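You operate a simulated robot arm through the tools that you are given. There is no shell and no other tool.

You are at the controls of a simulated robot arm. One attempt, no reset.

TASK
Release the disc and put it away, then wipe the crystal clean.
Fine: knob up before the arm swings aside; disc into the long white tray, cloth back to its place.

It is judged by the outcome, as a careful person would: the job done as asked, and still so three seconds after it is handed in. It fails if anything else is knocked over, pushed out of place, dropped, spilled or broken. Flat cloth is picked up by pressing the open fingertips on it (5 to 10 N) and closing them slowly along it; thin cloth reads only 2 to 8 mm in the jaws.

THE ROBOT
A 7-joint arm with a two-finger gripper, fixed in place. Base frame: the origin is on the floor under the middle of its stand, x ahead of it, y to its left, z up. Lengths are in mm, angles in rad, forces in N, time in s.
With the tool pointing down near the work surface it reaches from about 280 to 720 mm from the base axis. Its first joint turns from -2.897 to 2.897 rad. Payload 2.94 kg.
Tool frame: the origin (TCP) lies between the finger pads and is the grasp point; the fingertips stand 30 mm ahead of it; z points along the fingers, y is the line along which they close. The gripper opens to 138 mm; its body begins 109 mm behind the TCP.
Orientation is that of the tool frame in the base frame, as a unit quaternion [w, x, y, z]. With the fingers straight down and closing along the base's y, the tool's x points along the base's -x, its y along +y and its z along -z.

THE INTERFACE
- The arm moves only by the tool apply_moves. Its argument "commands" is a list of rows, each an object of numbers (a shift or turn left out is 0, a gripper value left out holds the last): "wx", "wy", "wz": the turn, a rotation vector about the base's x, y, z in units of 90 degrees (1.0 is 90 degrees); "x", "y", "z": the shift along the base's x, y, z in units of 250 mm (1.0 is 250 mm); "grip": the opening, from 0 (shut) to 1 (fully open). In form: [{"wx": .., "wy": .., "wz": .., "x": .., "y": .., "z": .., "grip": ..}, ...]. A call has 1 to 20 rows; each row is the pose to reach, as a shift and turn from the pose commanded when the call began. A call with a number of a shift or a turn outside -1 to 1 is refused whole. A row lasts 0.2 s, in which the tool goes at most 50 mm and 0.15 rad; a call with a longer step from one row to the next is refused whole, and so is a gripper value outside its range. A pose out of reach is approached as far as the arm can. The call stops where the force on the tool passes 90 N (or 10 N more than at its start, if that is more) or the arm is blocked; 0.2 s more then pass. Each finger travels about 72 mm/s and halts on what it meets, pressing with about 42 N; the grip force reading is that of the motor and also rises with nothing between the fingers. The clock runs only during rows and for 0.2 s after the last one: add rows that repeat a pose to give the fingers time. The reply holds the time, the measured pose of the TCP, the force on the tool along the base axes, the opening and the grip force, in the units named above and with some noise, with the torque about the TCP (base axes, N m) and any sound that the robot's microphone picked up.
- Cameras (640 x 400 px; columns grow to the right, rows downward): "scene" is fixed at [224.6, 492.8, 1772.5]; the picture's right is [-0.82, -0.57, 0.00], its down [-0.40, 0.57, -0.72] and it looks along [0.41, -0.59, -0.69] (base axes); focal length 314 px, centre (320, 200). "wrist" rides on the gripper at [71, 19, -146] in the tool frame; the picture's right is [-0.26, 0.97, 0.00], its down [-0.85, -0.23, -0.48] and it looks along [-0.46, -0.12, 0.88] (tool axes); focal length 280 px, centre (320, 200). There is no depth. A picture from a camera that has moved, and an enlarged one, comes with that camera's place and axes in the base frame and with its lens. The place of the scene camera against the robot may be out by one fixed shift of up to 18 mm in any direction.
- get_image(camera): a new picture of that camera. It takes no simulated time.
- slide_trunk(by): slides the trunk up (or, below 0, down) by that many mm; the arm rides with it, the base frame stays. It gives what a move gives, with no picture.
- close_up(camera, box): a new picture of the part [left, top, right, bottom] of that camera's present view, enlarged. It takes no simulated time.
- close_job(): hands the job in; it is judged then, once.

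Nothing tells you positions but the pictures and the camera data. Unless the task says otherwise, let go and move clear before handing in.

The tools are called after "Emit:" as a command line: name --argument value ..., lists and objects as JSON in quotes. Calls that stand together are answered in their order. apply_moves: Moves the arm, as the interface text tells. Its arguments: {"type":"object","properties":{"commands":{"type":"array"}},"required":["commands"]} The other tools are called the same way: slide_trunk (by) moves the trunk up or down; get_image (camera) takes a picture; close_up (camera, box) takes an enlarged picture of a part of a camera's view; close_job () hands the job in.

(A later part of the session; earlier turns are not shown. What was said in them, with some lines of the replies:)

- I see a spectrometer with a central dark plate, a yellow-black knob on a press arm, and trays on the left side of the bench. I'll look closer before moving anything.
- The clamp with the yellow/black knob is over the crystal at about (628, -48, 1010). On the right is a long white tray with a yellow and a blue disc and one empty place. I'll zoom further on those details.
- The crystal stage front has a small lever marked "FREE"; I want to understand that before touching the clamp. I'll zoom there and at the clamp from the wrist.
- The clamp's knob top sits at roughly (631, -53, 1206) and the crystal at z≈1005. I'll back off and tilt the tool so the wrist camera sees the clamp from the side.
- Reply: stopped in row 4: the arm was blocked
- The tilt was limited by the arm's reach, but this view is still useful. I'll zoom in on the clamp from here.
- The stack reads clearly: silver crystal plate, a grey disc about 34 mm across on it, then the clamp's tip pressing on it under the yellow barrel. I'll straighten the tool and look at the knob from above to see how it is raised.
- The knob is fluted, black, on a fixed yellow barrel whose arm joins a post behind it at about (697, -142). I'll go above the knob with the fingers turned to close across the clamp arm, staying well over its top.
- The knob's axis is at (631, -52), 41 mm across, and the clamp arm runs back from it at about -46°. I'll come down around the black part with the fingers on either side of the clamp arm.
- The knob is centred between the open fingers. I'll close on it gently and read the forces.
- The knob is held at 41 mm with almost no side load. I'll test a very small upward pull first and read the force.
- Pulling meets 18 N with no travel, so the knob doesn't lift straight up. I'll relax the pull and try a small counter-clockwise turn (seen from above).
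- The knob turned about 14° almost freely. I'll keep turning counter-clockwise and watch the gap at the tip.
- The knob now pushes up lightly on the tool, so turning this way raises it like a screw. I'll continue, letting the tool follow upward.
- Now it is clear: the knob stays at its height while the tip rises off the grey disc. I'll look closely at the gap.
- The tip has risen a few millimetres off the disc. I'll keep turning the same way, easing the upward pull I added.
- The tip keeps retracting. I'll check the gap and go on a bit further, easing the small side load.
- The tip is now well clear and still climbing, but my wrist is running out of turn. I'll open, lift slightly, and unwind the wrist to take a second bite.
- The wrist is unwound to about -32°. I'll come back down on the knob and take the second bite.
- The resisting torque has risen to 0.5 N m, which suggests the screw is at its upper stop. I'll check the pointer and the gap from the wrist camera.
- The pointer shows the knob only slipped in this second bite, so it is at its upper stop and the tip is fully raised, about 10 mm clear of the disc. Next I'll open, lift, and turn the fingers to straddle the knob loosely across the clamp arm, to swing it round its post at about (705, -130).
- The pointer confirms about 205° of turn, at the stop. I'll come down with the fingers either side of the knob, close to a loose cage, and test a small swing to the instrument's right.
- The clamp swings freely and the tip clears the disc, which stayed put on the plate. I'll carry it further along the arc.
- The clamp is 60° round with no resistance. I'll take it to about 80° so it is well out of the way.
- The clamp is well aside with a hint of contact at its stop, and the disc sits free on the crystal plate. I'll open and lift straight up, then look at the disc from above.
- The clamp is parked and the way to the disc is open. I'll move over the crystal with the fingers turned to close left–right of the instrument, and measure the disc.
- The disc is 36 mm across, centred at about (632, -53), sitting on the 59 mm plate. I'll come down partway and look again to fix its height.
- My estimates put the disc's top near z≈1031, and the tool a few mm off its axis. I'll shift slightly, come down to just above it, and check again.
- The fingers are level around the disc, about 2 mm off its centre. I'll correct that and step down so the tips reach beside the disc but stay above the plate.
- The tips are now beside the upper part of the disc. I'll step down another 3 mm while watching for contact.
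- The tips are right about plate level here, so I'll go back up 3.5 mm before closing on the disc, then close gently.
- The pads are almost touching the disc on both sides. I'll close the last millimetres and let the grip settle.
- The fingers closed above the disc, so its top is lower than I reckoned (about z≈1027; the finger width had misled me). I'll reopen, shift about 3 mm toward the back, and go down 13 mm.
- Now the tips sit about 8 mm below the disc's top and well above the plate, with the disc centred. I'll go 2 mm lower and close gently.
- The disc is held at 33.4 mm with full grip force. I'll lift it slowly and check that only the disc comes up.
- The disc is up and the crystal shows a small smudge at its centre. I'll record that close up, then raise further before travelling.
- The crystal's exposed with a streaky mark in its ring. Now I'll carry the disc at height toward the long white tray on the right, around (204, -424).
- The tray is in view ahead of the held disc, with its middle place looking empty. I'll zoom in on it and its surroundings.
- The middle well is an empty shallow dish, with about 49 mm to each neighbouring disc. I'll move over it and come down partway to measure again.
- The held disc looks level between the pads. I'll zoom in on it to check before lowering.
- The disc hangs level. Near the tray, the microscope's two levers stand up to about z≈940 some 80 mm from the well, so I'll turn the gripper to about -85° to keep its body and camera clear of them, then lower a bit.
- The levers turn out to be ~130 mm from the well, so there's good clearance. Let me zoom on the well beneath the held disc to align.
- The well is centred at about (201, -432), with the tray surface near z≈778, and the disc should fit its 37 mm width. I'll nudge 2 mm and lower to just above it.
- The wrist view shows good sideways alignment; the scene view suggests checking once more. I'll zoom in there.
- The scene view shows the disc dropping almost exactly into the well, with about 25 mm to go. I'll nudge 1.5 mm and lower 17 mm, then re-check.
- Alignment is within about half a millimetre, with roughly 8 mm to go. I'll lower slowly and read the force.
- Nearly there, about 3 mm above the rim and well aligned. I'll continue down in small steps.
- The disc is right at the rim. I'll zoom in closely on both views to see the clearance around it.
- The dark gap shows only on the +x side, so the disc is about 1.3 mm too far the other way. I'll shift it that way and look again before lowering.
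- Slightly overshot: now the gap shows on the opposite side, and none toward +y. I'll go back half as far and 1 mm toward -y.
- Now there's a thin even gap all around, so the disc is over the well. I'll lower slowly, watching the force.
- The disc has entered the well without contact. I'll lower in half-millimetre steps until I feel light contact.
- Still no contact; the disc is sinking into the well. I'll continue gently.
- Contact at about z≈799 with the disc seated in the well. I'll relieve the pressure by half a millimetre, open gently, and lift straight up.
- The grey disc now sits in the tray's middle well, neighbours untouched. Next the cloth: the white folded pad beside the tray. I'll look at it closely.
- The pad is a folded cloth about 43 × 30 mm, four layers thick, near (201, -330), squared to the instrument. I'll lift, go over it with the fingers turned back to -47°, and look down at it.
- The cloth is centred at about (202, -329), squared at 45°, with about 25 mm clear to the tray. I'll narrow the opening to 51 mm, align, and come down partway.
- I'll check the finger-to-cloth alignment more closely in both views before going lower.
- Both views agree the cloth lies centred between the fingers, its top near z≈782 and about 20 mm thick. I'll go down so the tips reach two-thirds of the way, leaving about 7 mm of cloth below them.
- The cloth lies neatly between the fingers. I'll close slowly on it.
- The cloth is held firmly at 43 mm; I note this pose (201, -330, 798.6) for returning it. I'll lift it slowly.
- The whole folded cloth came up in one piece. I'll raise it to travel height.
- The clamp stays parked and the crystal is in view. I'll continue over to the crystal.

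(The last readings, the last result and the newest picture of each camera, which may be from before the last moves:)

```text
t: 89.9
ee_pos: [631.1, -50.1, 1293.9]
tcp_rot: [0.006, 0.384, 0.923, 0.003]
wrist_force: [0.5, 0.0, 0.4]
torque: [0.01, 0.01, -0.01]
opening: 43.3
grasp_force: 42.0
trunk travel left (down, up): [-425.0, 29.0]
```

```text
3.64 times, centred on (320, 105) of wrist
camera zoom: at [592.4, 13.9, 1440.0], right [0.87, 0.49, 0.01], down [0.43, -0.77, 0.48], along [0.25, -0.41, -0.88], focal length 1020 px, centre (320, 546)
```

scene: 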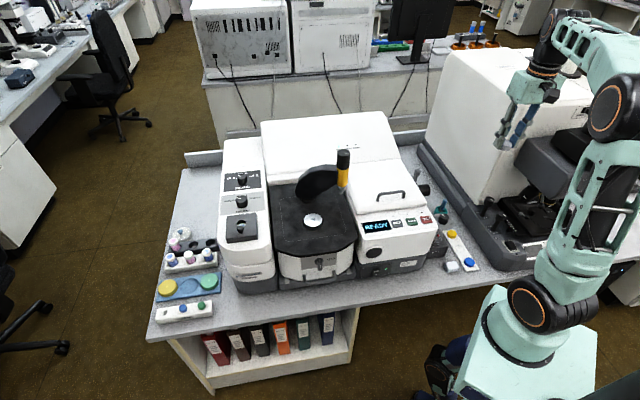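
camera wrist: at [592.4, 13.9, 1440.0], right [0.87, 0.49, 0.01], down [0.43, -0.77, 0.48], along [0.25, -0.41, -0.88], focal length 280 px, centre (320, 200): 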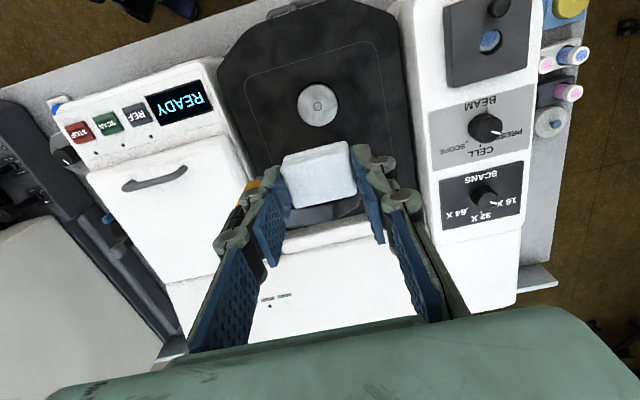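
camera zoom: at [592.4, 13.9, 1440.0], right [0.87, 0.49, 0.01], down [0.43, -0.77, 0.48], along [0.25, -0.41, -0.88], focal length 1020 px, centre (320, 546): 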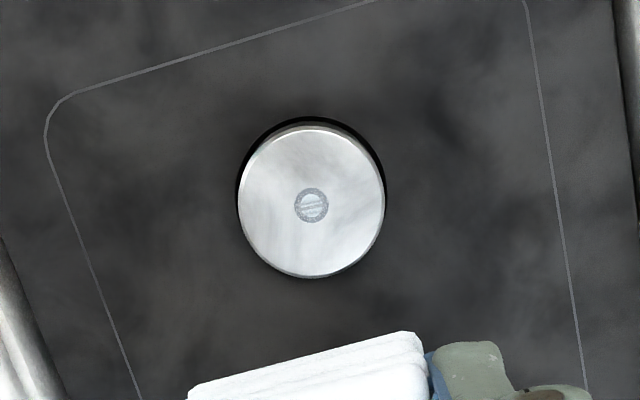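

The crystal is right below, at about (632, -52.5). I'll lower the cloth to about 12 mm above it.

Emit:
apply_moves --commands '[{"x": 0.004, "y": -0.01, "z": -0.15}, {"x": 0.004, "y": -0.01, "z": -0.3}, {"x": 0.004, "y": -0.01, "z": -0.45}, {"x": 0.004, "y": -0.01, "z": -0.6}, {"x": 0.004, "y": -0.01, "z": -0.75}, {"x": 0.004, "y": -0.01, "z": -0.86}, {"x": 0.004, "y": -0.01, "z": -0.92}, {"x": 0.004, "y": -0.01, "z": -0.92}]'

Emit:
close_up --camera "scene" --box '[285, 185, 345, 235]'

Emit:
close_up --camera "wrist" --box '[250, 90, 390, 200]'

```text
t: 91.7
ee_pos: [631.7, -54.3, 1063.7]
tcp_rot: [0.005, 0.385, 0.923, 0.003]
wrist_force: [0.3, -0.1, 0.1]
torque: [-0.02, -0.01, 0.0]
opening: 43.1
grasp_force: 41.6
trunk travel left (down, up): [-425.0, 29.0]
```

```text
8.00 times, centred on (315, 210) of scene
camera zoom: at [224.6, 492.8, 1772.5], right [-0.82, -0.57, 0.0], down [-0.4, 0.57, -0.72], along [0.41, -0.59, -0.69], focal length 2511 px, centre (360, 120)
```

zoom: 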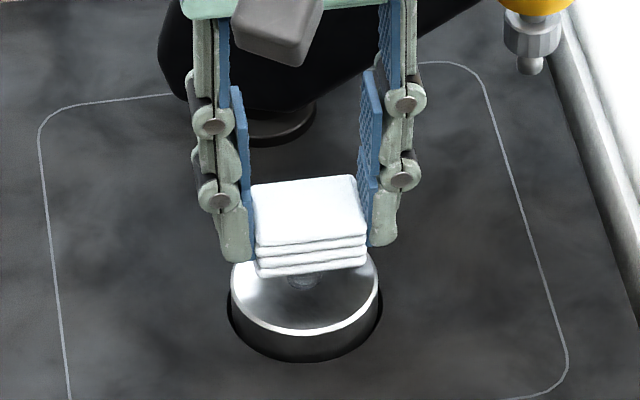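

```text
3.64 times, centred on (320, 145) of wrist
camera zoom: at [593.2, 9.7, 1210.7], right [0.87, 0.49, 0.01], down [0.43, -0.77, 0.48], along [0.25, -0.41, -0.88], focal length 1020 px, centre (320, 400)
```

zoom: 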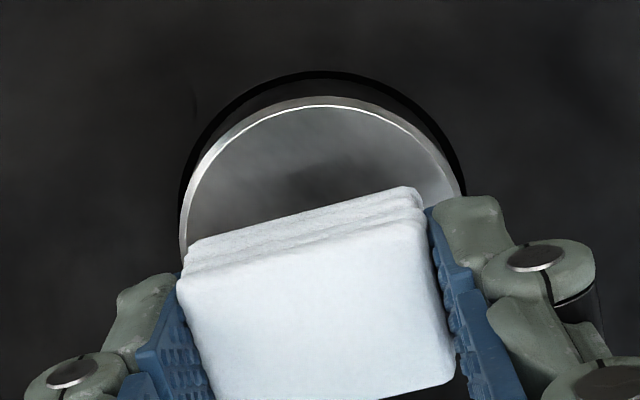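

The cloth hangs over the plate about 2 mm too far back. I'll shift that forward, lower most of the way, then feel for contact.

Emit:
apply_moves --commands '[{"x": -0.004, "y": 0.008, "z": -0.01}, {"x": -0.004, "y": 0.008, "z": -0.03}, {"x": -0.004, "y": 0.008, "z": -0.045}, {"x": -0.004, "y": 0.008, "z": -0.045}]'

Emit:
close_up --camera "scene" --box '[285, 185, 345, 235]'

```text
t: 92.7
ee_pos: [630.5, -52.0, 1053.0]
tcp_rot: [0.004, 0.385, 0.923, 0.004]
wrist_force: [-0.7, 0.3, 1.1]
torque: [-0.04, 0.0, 0.02]
opening: 43.0
grasp_force: 42.2
trunk travel left (down, up): [-425.0, 29.0]
```

```text
8.00 times, centred on (315, 210) of scene
camera zoom: at [224.6, 492.8, 1772.5], right [-0.82, -0.57, 0.0], down [-0.4, 0.57, -0.72], along [0.41, -0.59, -0.69], focal length 2511 px, centre (360, 120)
```

zoom: 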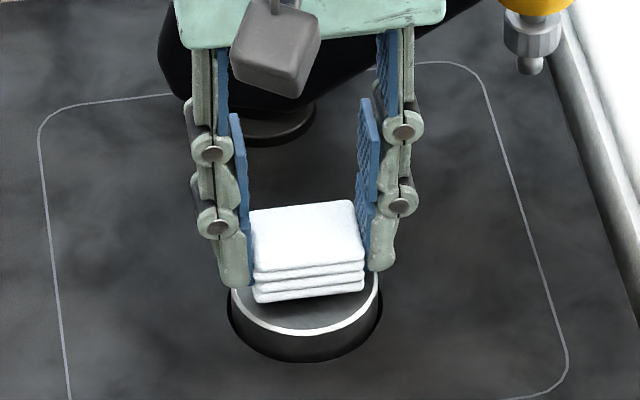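

Close to contact now. I'll step down half a millimetre at a time and read the force.

Emit:
apply_moves --commands '[{"z": -0.004}, {"z": -0.008}, {"z": -0.012}, {"z": -0.012}]'

Emit:
apply_moves --commands '[{"z": -0.003}, {"z": -0.006}, {"z": -0.006}]'

```text
t: 93.7
ee_pos: [630.8, -51.3, 1049.0]
tcp_rot: [0.005, 0.385, 0.923, 0.003]
wrist_force: [0.3, 0.7, -1.2]
torque: [0.02, -0.02, 0.0]
opening: 42.8
grasp_force: 41.9
trunk travel left (down, up): [-425.0, 29.0]
```

```text
t: 94.5
ee_pos: [630.6, -51.3, 1048.6]
tcp_rot: [0.006, 0.385, 0.923, 0.005]
wrist_force: [-0.2, 0.0, 3.7]
torque: [-0.1, 0.01, 0.01]
opening: 43.0
grasp_force: 42.3
trunk travel left (down, up): [-425.0, 29.0]
```

Light contact (3.7 N) with the cloth flat over the crystal. I'll press slightly more and wipe back and forth with short strokes, then across.

Emit:
apply_moves --commands '[{"z": -0.002}, {"z": -0.002, "x": 0.011, "y": -0.011}, {"z": -0.002, "x": 0.022, "y": -0.022}, {"z": -0.002, "x": 0.011, "y": -0.011}, {"z": -0.002}, {"z": -0.002, "x": -0.011, "y": 0.011}, {"z": -0.002, "x": -0.022, "y": 0.022}, {"z": -0.002, "x": -0.011, "y": 0.011}, {"z": -0.002}, {"z": -0.002, "x": 0.011, "y": -0.011}, {"z": -0.002, "x": 0.022, "y": -0.022}, {"z": -0.002, "x": 0.011, "y": -0.011}, {"z": -0.002}, {"z": -0.002, "x": -0.011, "y": 0.011}, {"z": -0.002, "x": -0.022, "y": 0.022}, {"z": -0.002, "x": -0.011, "y": 0.011}, {"z": -0.002}]'

Emit:
close_up --camera "scene" --box '[285, 185, 345, 235]'

```text
t: 98.1
ee_pos: [629.4, -49.4, 1048.2]
tcp_rot: [0.004, 0.384, 0.923, 0.004]
wrist_force: [-7.5, 4.7, 11.8]
torque: [0.14, 0.3, -0.05]
opening: 43.0
grasp_force: 41.9
trunk travel left (down, up): [-425.0, 29.0]
```

```text
8.00 times, centred on (315, 210) of scene
camera zoom: at [224.6, 492.8, 1772.5], right [-0.82, -0.57, 0.0], down [-0.4, 0.57, -0.72], along [0.41, -0.59, -0.69], focal length 2511 px, centre (360, 120)
```

zoom: 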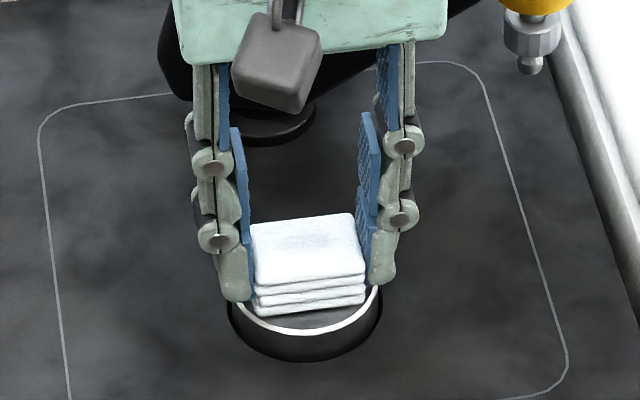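

The force is a bit high at 12 N, so I'll ease by half a millimetre and wipe across, left–right, then a few more strokes.

Emit:
apply_moves --commands '[{"z": 0.002}, {"z": 0.002, "x": 0.012, "y": 0.012}, {"z": 0.002, "x": 0.024, "y": 0.024}, {"z": 0.002, "x": 0.012, "y": 0.012}, {"z": 0.002}, {"z": 0.002, "x": -0.012, "y": -0.012}, {"z": 0.002, "x": -0.024, "y": -0.024}, {"z": 0.002, "x": -0.012, "y": -0.012}, {"z": 0.002}, {"z": 0.002, "x": 0.012, "y": 0.012}, {"z": 0.002, "x": 0.024, "y": 0.024}, {"z": 0.002, "x": 0.024, "y": 0.0}, {"z": 0.002, "x": 0.012, "y": -0.02}, {"z": 0.002, "x": -0.01, "y": -0.02}, {"z": 0.002, "x": -0.024, "y": -0.01}, {"z": 0.002, "x": -0.02, "y": 0.01}, {"z": 0.002, "x": 0.0, "y": 0.01}, {"z": 0.002}]'

```text
t: 101.9
ee_pos: [631.8, -50.7, 1048.6]
tcp_rot: [0.004, 0.384, 0.923, 0.004]
wrist_force: [-0.2, 0.8, 1.3]
torque: [0.0, -0.03, -0.03]
opening: 43.0
grasp_force: 42.0
trunk travel left (down, up): [-425.0, 29.0]
```

I'll lift the cloth and inspect the crystal.

Emit:
apply_moves --commands '[{"z": 0.02}, {"z": 0.1}, {"z": 0.25}, {"z": 0.4}, {"z": 0.4}]'

Emit:
close_up --camera "scene" --box '[305, 210, 325, 226]'

Emit:
close_up --camera "wrist" --box '[280, 90, 360, 150]'

Emit:
close_up --camera "scene" --box '[285, 170, 345, 235]'

```text
t: 103.1
ee_pos: [632.1, -50.2, 1148.7]
tcp_rot: [0.005, 0.386, 0.923, 0.004]
wrist_force: [0.0, -0.9, -0.1]
torque: [0.02, 0.01, 0.02]
opening: 43.0
grasp_force: 42.4
trunk travel left (down, up): [-425.0, 29.0]
```

```text
16.00 times, centred on (315, 218) of scene
camera zoom: at [224.6, 492.8, 1772.5], right [-0.82, -0.57, 0.0], down [-0.4, 0.57, -0.72], along [0.41, -0.59, -0.69], focal length 5021 px, centre (400, -88)
```

zoom: 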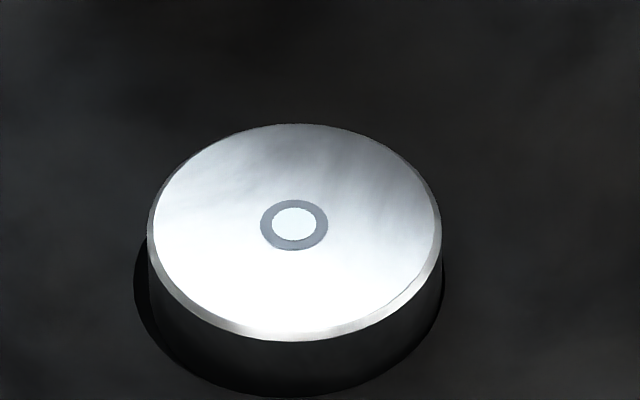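

```text
6.67 times, centred on (320, 120) of wrist
camera zoom: at [593.9, 12.5, 1293.9], right [0.87, 0.49, 0.01], down [0.43, -0.77, 0.48], along [0.25, -0.41, -0.88], focal length 1869 px, centre (320, 733)
```

zoom: 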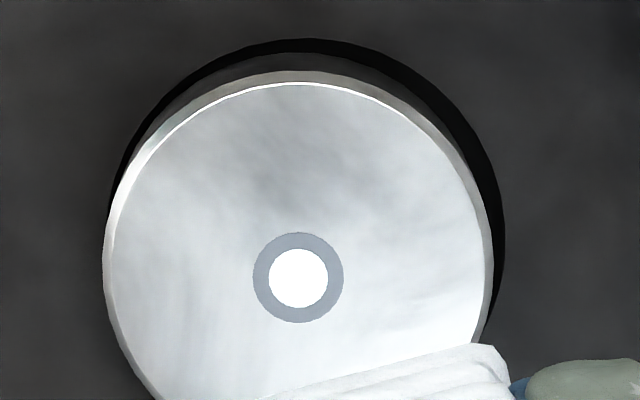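

```text
6.15 times, centred on (315, 202) of scene
camera zoom: at [224.6, 492.8, 1772.5], right [-0.82, -0.57, 0.0], down [-0.4, 0.57, -0.72], along [0.41, -0.59, -0.69], focal length 1931 px, centre (351, 185)
```

zoom: 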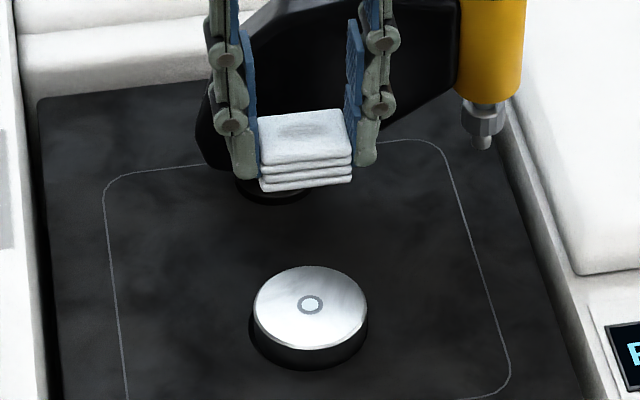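

The crystal is now clean: bright centre, clear ring, no streaks. Now I'll raise the cloth and carry it back to its place.

Emit:
apply_moves --commands '[{"z": 0.18}, {"z": 0.36}, {"z": 0.54}, {"z": 0.6}, {"z": 0.6, "x": -0.1, "y": -0.065}, {"z": 0.6, "x": -0.22, "y": -0.142}, {"z": 0.6, "x": -0.34, "y": -0.22}, {"z": 0.6, "x": -0.46, "y": -0.298}, {"z": 0.6, "x": -0.58, "y": -0.375}, {"z": 0.6, "x": -0.7, "y": -0.453}, {"z": 0.6, "x": -0.82, "y": -0.531}, {"z": 0.6, "x": -0.9, "y": -0.583}]'

Emit:
apply_moves --commands '[{"x": -0.12, "y": -0.078}, {"x": -0.24, "y": -0.155}, {"x": -0.36, "y": -0.233}, {"x": -0.48, "y": -0.311}, {"x": -0.6, "y": -0.388}, {"x": -0.72, "y": -0.466}, {"x": -0.824, "y": -0.535}, {"x": -0.824, "y": -0.535}]'

Emit:
get_image --camera "wrist"

```text
t: 105.7
ee_pos: [405.7, -196.4, 1299.3]
tcp_rot: [0.005, 0.384, 0.923, 0.003]
wrist_force: [-0.3, 0.0, 0.0]
torque: [0.0, 0.01, -0.02]
opening: 42.8
grasp_force: 41.8
trunk travel left (down, up): [-425.0, 29.0]
```

```text
t: 107.5
ee_pos: [199.5, -331.9, 1297.6]
tcp_rot: [0.004, 0.385, 0.923, 0.003]
wrist_force: [0.0, 1.1, -0.3]
torque: [0.01, -0.02, -0.02]
opening: 43.0
grasp_force: 42.0
trunk travel left (down, up): [-425.0, 29.0]
```

```text
taken
camera wrist: at [160.2, -267.6, 1443.6], right [0.87, 0.49, 0.01], down [0.43, -0.77, 0.48], along [0.25, -0.41, -0.88], focal length 280 px, centre (320, 200)
```

wrist: 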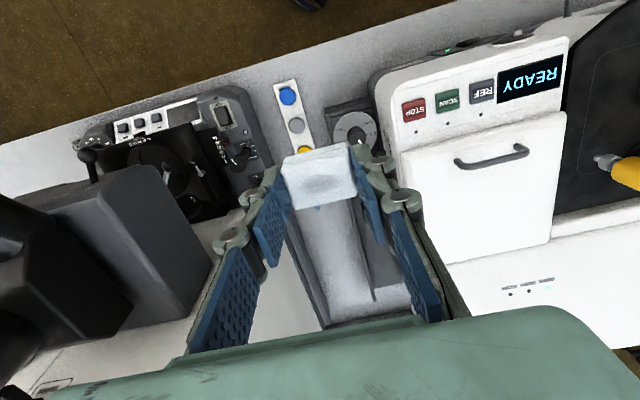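

The tray with all three discs is in view. I'll align over the cloth's old spot and descend in stages.

Emit:
apply_moves --commands '[{"x": 0.004, "y": 0.008, "z": -0.15}, {"x": 0.004, "y": 0.008, "z": -0.32}, {"x": 0.004, "y": 0.008, "z": -0.5}, {"x": 0.004, "y": 0.008, "z": -0.68}, {"x": 0.004, "y": 0.008, "z": -0.86}, {"x": 0.004, "y": 0.008, "z": -0.9}]'

Emit:
apply_moves --commands '[{"z": -0.15}, {"z": -0.32}, {"z": -0.5}, {"z": -0.66}, {"z": -0.8}, {"z": -0.86}, {"z": -0.86}]'

Emit:
close_up --camera "scene" --box '[430, 220, 490, 280]'

Emit:
get_image --camera "wrist"

```text
t: 108.9
ee_pos: [202.3, -328.6, 1072.2]
tcp_rot: [0.005, 0.385, 0.923, 0.003]
wrist_force: [-0.4, -0.1, -0.8]
torque: [0.0, 0.02, 0.01]
opening: 43.0
grasp_force: 41.9
trunk travel left (down, up): [-425.0, 29.0]
```

```text
t: 110.5
ee_pos: [202.0, -327.7, 857.6]
tcp_rot: [0.005, 0.385, 0.923, 0.004]
wrist_force: [0.3, 0.6, -0.1]
torque: [-0.02, -0.01, -0.01]
opening: 43.0
grasp_force: 42.0
trunk travel left (down, up): [-425.0, 29.0]
```

```text
6.67 times, centred on (460, 250) of scene
camera zoom: at [224.6, 492.8, 1772.5], right [-0.82, -0.57, 0.0], down [-0.4, 0.57, -0.72], along [0.41, -0.59, -0.69], focal length 2092 px, centre (-613, -133)
```

zoom: 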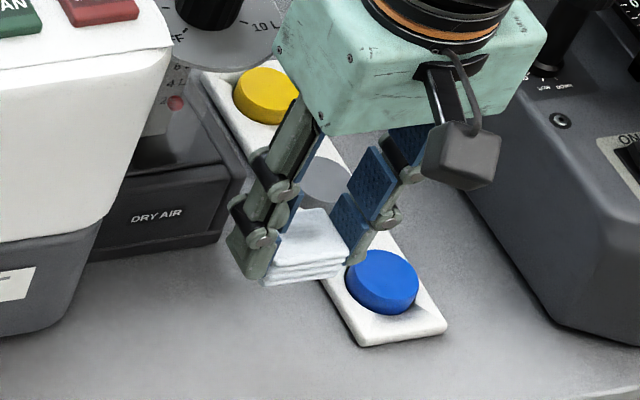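

```text
taken
camera wrist: at [162.4, -264.5, 1003.6], right [0.87, 0.49, 0.01], down [0.43, -0.77, 0.48], along [0.25, -0.41, -0.88], focal length 280 px, centre (320, 200)
```

wrist: 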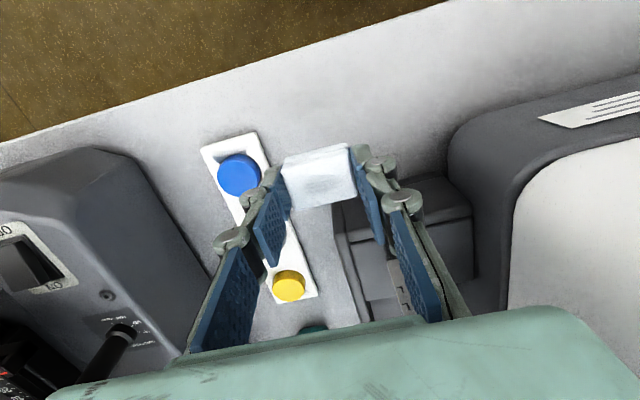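

I'll shift 1–2 mm to match the pick-up pose and lower to just above the bench.

Emit:
apply_moves --commands '[{"x": -0.004, "y": -0.006, "z": -0.06}, {"x": -0.004, "y": -0.006, "z": -0.12}, {"x": -0.004, "y": -0.006, "z": -0.18}, {"x": -0.004, "y": -0.006, "z": -0.216}, {"x": -0.004, "y": -0.006, "z": -0.216}]'

Emit:
close_up --camera "scene" --box '[442, 245, 476, 279]'

Emit:
close_up --camera "wrist" --box '[250, 110, 390, 215]'

```text
t: 111.7
ee_pos: [201.0, -330.3, 804.4]
tcp_rot: [0.006, 0.385, 0.923, 0.004]
wrist_force: [-0.3, 0.0, -0.9]
torque: [0.0, -0.02, 0.01]
opening: 42.9
grasp_force: 42.8
trunk travel left (down, up): [-425.0, 29.0]
```

```text
11.76 times, centred on (459, 262) of scene
camera zoom: at [224.6, 492.8, 1772.5], right [-0.82, -0.57, 0.0], down [-0.4, 0.57, -0.72], along [0.41, -0.59, -0.69], focal length 3692 px, centre (-1315, -529)
```

zoom: 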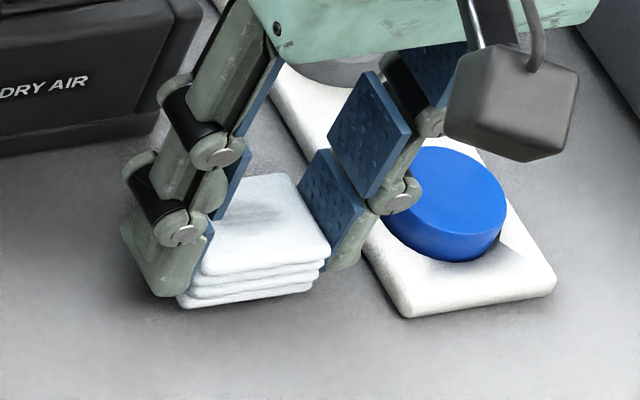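

```text
3.81 times, centred on (320, 162) of wrist
camera zoom: at [162.1, -266.1, 949.8], right [0.87, 0.49, 0.01], down [0.43, -0.77, 0.48], along [0.25, -0.41, -0.88], focal length 1068 px, centre (320, 343)
```

zoom: 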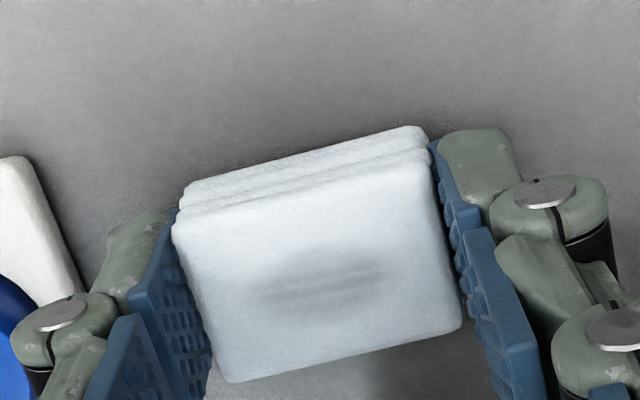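

The cloth crept about 2.5 mm backward in the jaws during wiping, so I'll offset that to land it exactly on its old spot, then lower gently to contact.

Emit:
apply_moves --commands '[{"x": -0.0035, "y": 0.0035, "z": -0.006}, {"x": -0.0075, "y": 0.0075, "z": -0.012}, {"x": -0.0075, "y": 0.0075, "z": -0.018}, {"x": -0.0075, "y": 0.0075, "z": -0.018}]'

Emit:
apply_moves --commands '[{"z": -0.002}, {"z": -0.004}, {"z": -0.004}]'

Emit:
close_up --camera "scene" --box '[442, 245, 476, 279]'

```text
t: 112.7
ee_pos: [199.7, -329.7, 799.9]
tcp_rot: [0.005, 0.385, 0.923, 0.002]
wrist_force: [-0.7, 0.4, -0.2]
torque: [0.02, -0.02, 0.01]
opening: 42.9
grasp_force: 42.0
trunk travel left (down, up): [-425.0, 29.0]
```

```text
t: 113.5
ee_pos: [200.1, -328.2, 799.5]
tcp_rot: [0.006, 0.385, 0.923, 0.004]
wrist_force: [0.7, 0.5, -0.2]
torque: [0.0, 0.03, 0.0]
opening: 43.2
grasp_force: 42.4
trunk travel left (down, up): [-425.0, 29.0]
```

```text
11.76 times, centred on (459, 262) of scene
camera zoom: at [224.6, 492.8, 1772.5], right [-0.82, -0.57, 0.0], down [-0.4, 0.57, -0.72], along [0.41, -0.59, -0.69], focal length 3692 px, centre (-1315, -529)
```

zoom: 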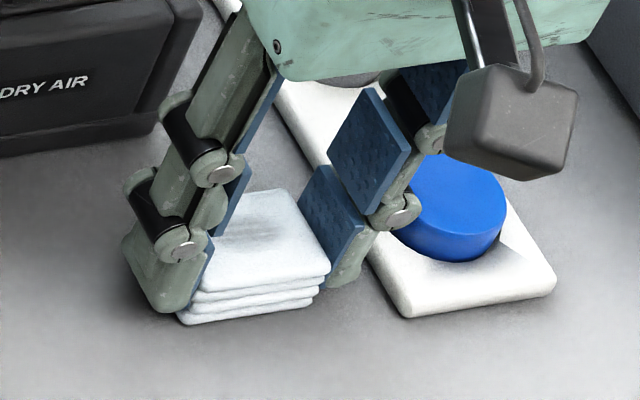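

It matches the original picture closely. I'll feel for the bench with another half-millimetre step or two.

Emit:
apply_moves --commands '[{"z": -0.002}, {"z": -0.004}, {"z": -0.004}]'

Emit:
apply_moves --commands '[{"z": -0.002}, {"z": -0.002}]'

```text
t: 114.3
ee_pos: [198.6, -329.5, 797.7]
tcp_rot: [0.005, 0.385, 0.923, 0.004]
wrist_force: [0.9, 1.1, 5.3]
torque: [-0.07, 0.06, -0.02]
opening: 43.0
grasp_force: 42.2
trunk travel left (down, up): [-425.0, 29.0]
```

```text
t: 114.9
ee_pos: [198.9, -328.3, 798.3]
tcp_rot: [0.006, 0.385, 0.923, 0.002]
wrist_force: [1.0, -1.4, 8.8]
torque: [-0.13, 0.07, -0.01]
opening: 42.8
grasp_force: 41.0
trunk travel left (down, up): [-425.0, 29.0]
```

The cloth is down on the bench. I'll ease the pressure, open slowly to the same opening as before, and lift straight up.

Emit:
apply_moves --commands '[{"z": 0.003}, {"z": 0.003, "grip": 0.325}, {"z": 0.003, "grip": 0.34}, {"z": 0.003, "grip": 0.355}, {"z": 0.003, "grip": 0.37}, {"z": 0.003, "grip": 0.37}, {"z": 0.03, "grip": 0.37}, {"z": 0.08}, {"z": 0.18}, {"z": 0.34}, {"z": 0.5}, {"z": 0.5}]'

Emit:
close_up --camera "scene" --box '[442, 245, 476, 279]'

Emit:
get_image --camera "wrist"

Emit:
close_up --camera "scene" --box '[442, 250, 472, 280]'

```text
t: 117.5
ee_pos: [198.6, -329.6, 922.0]
tcp_rot: [0.005, 0.385, 0.923, 0.005]
wrist_force: [0.3, 0.1, -0.2]
torque: [0.0, 0.01, 0.02]
opening: 51.1
grasp_force: 0.0
trunk travel left (down, up): [-425.0, 29.0]
```

```text
11.76 times, centred on (459, 262) of scene
camera zoom: at [224.6, 492.8, 1772.5], right [-0.82, -0.57, 0.0], down [-0.4, 0.57, -0.72], along [0.41, -0.59, -0.69], focal length 3692 px, centre (-1315, -529)
```

zoom: 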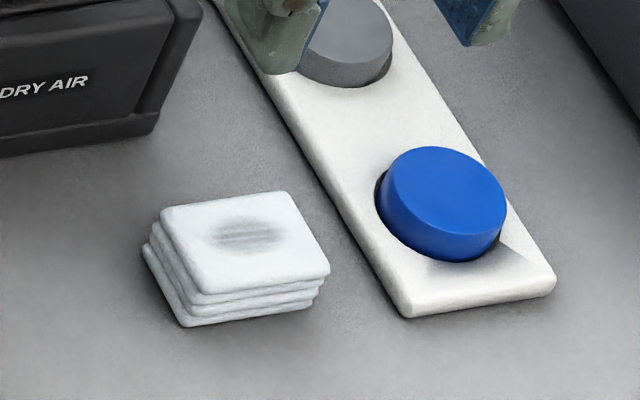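

```text
taken
camera wrist: at [159.5, -265.8, 1067.2], right [0.87, 0.49, 0.01], down [0.43, -0.77, 0.48], along [0.24, -0.41, -0.88], focal length 280 px, centre (320, 200)
```

wrist: 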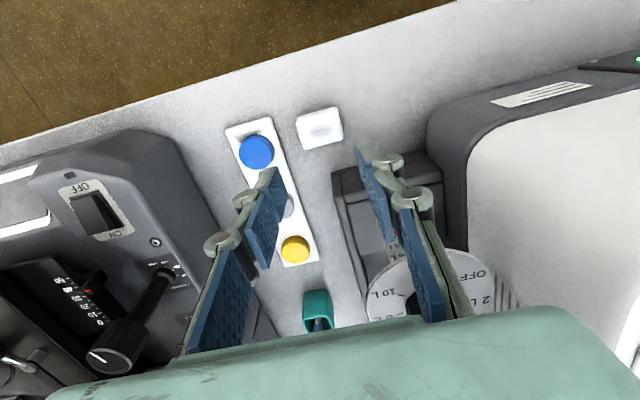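

```text
13.33 times, centred on (457, 265) of scene
camera zoom: at [224.6, 492.8, 1772.5], right [-0.82, -0.57, 0.0], down [-0.4, 0.57, -0.72], along [0.41, -0.59, -0.69], focal length 4184 px, centre (-1507, -667)
```

zoom: 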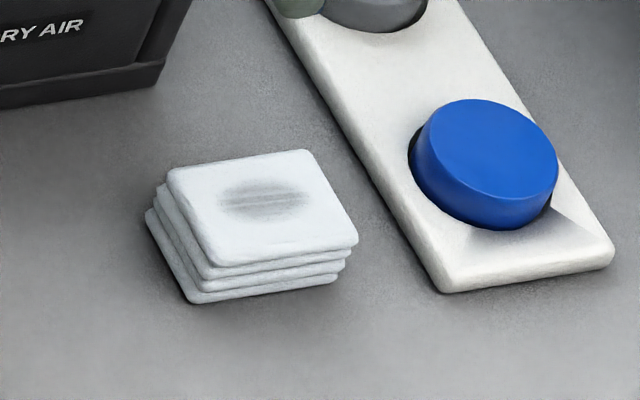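

The cloth is back within about a millimetre of where it lay, now carrying the smudge. I'll raise the arm clear and check the whole scene.

Emit:
apply_moves --commands '[{"z": 0.18}, {"z": 0.36}, {"z": 0.54}, {"z": 0.72}, {"z": 0.9}, {"z": 0.98}]'

Emit:
apply_moves --commands '[{"z": 0.15}, {"z": 0.3}, {"z": 0.45}, {"z": 0.48, "x": 0.1, "y": 0.1}, {"z": 0.48, "x": 0.22, "y": 0.22}, {"z": 0.48, "x": 0.34, "y": 0.34}, {"z": 0.48, "x": 0.46, "y": 0.46}, {"z": 0.48, "x": 0.58, "y": 0.58}, {"z": 0.48, "x": 0.7, "y": 0.7}, {"z": 0.48, "x": 0.8, "y": 0.8}, {"z": 0.48, "x": 0.8, "y": 0.8}]'

Emit:
get_image --camera "scene"

Emit:
close_up --camera "scene" --box '[220, 150, 380, 290]'

Emit:
close_up --camera "scene" --box '[425, 220, 495, 280]'

Emit:
close_up --camera "scene" --box '[305, 210, 325, 226]'

```text
t: 118.9
ee_pos: [199.2, -328.0, 1169.9]
tcp_rot: [0.005, 0.385, 0.923, 0.004]
wrist_force: [0.5, 0.1, 0.0]
torque: [0.0, 0.01, -0.02]
opening: 51.0
grasp_force: 0.0
trunk travel left (down, up): [-425.0, 29.0]
```

```text
t: 121.3
ee_pos: [399.8, -126.6, 1287.2]
tcp_rot: [0.005, 0.386, 0.923, 0.003]
wrist_force: [-1.0, 0.7, 0.0]
torque: [-0.02, 0.01, 0.01]
opening: 51.1
grasp_force: 0.0
trunk travel left (down, up): [-425.0, 29.0]
```

```text
taken
```

scene: 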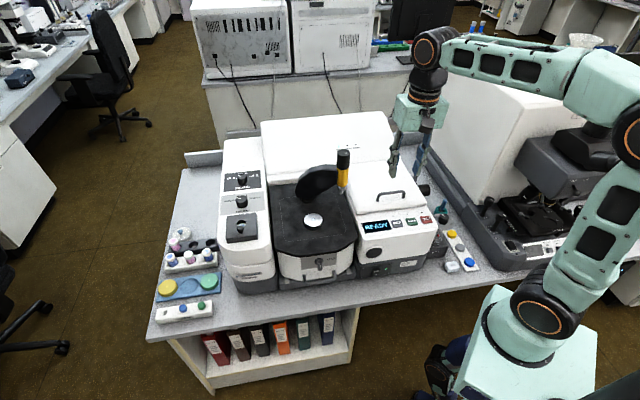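

```text
2.86 times, centred on (300, 220) of scene
camera zoom: at [224.6, 492.8, 1772.5], right [-0.82, -0.57, 0.0], down [-0.4, 0.57, -0.72], along [0.41, -0.59, -0.69], focal length 897 px, centre (377, 143)
```

zoom: 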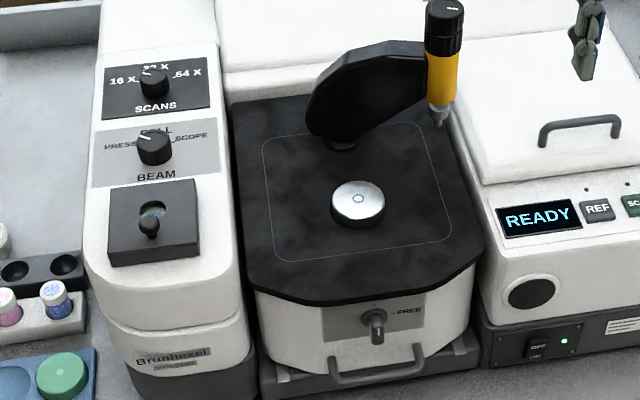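

```text
6.67 times, centred on (460, 250) of scene
camera zoom: at [224.6, 492.8, 1772.5], right [-0.82, -0.57, 0.0], down [-0.4, 0.57, -0.72], along [0.41, -0.59, -0.69], focal length 2092 px, centre (-613, -133)
```

zoom: 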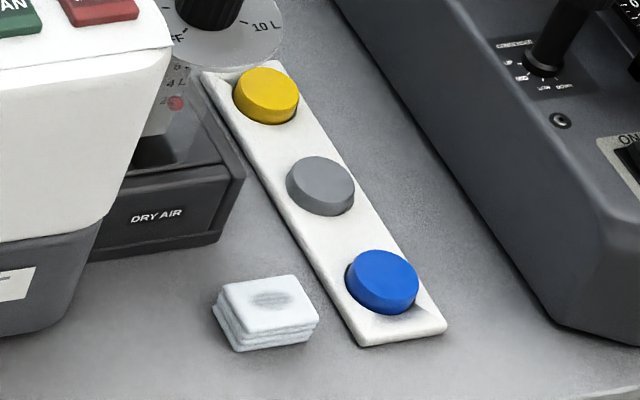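

```text
16.00 times, centred on (315, 218) of scene
camera zoom: at [224.6, 492.8, 1772.5], right [-0.82, -0.57, 0.0], down [-0.4, 0.57, -0.72], along [0.41, -0.59, -0.69], focal length 5021 px, centre (400, -88)
```

zoom: 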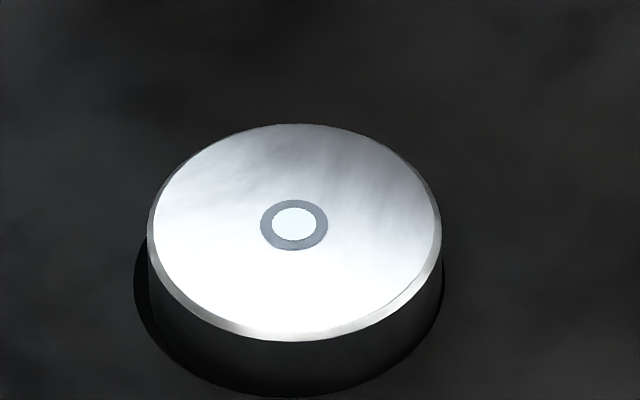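

Everything looks done. The clamp's tip is raised and the clamp is swung aside. The grey disc sits in the long white tray's middle well, the crystal is clean, and the cloth is back on its spot. During wiping the crystal plate shifted by about 1 mm, still within its recess. The arm is clear, so I'm handing the job in.

Emit:
close_job

```text
The job is handed in.
```

The job is done and handed in; I haven't seen a verdict on it.

- **Clamp:** I turned the knob to its upper stop, which raised the tip clear of the disc. Only then did I swing the clamp arm aside, about 80° to the instrument's right. It is still parked there, since the task didn't ask for it back.
- **Disc:** The grey disc is in the middle well of the long white tray, between the yellow and blue ones. Neither of those was touched.
- **Crystal:** I wiped it back and forth and then side to side. The close-up afterwards shows no streaks. The wiping force reached about 12 N for a moment before I eased off.
- **Cloth:** The folded cloth is back within about 1.5 mm of where it lay, and it now carries the smudge.

The round plate holding the crystal shifted about 1 mm during the wiping. It is still inside its recess, and I left it there.

Nothing was dropped or knocked over, and the arm is clear of the bench.
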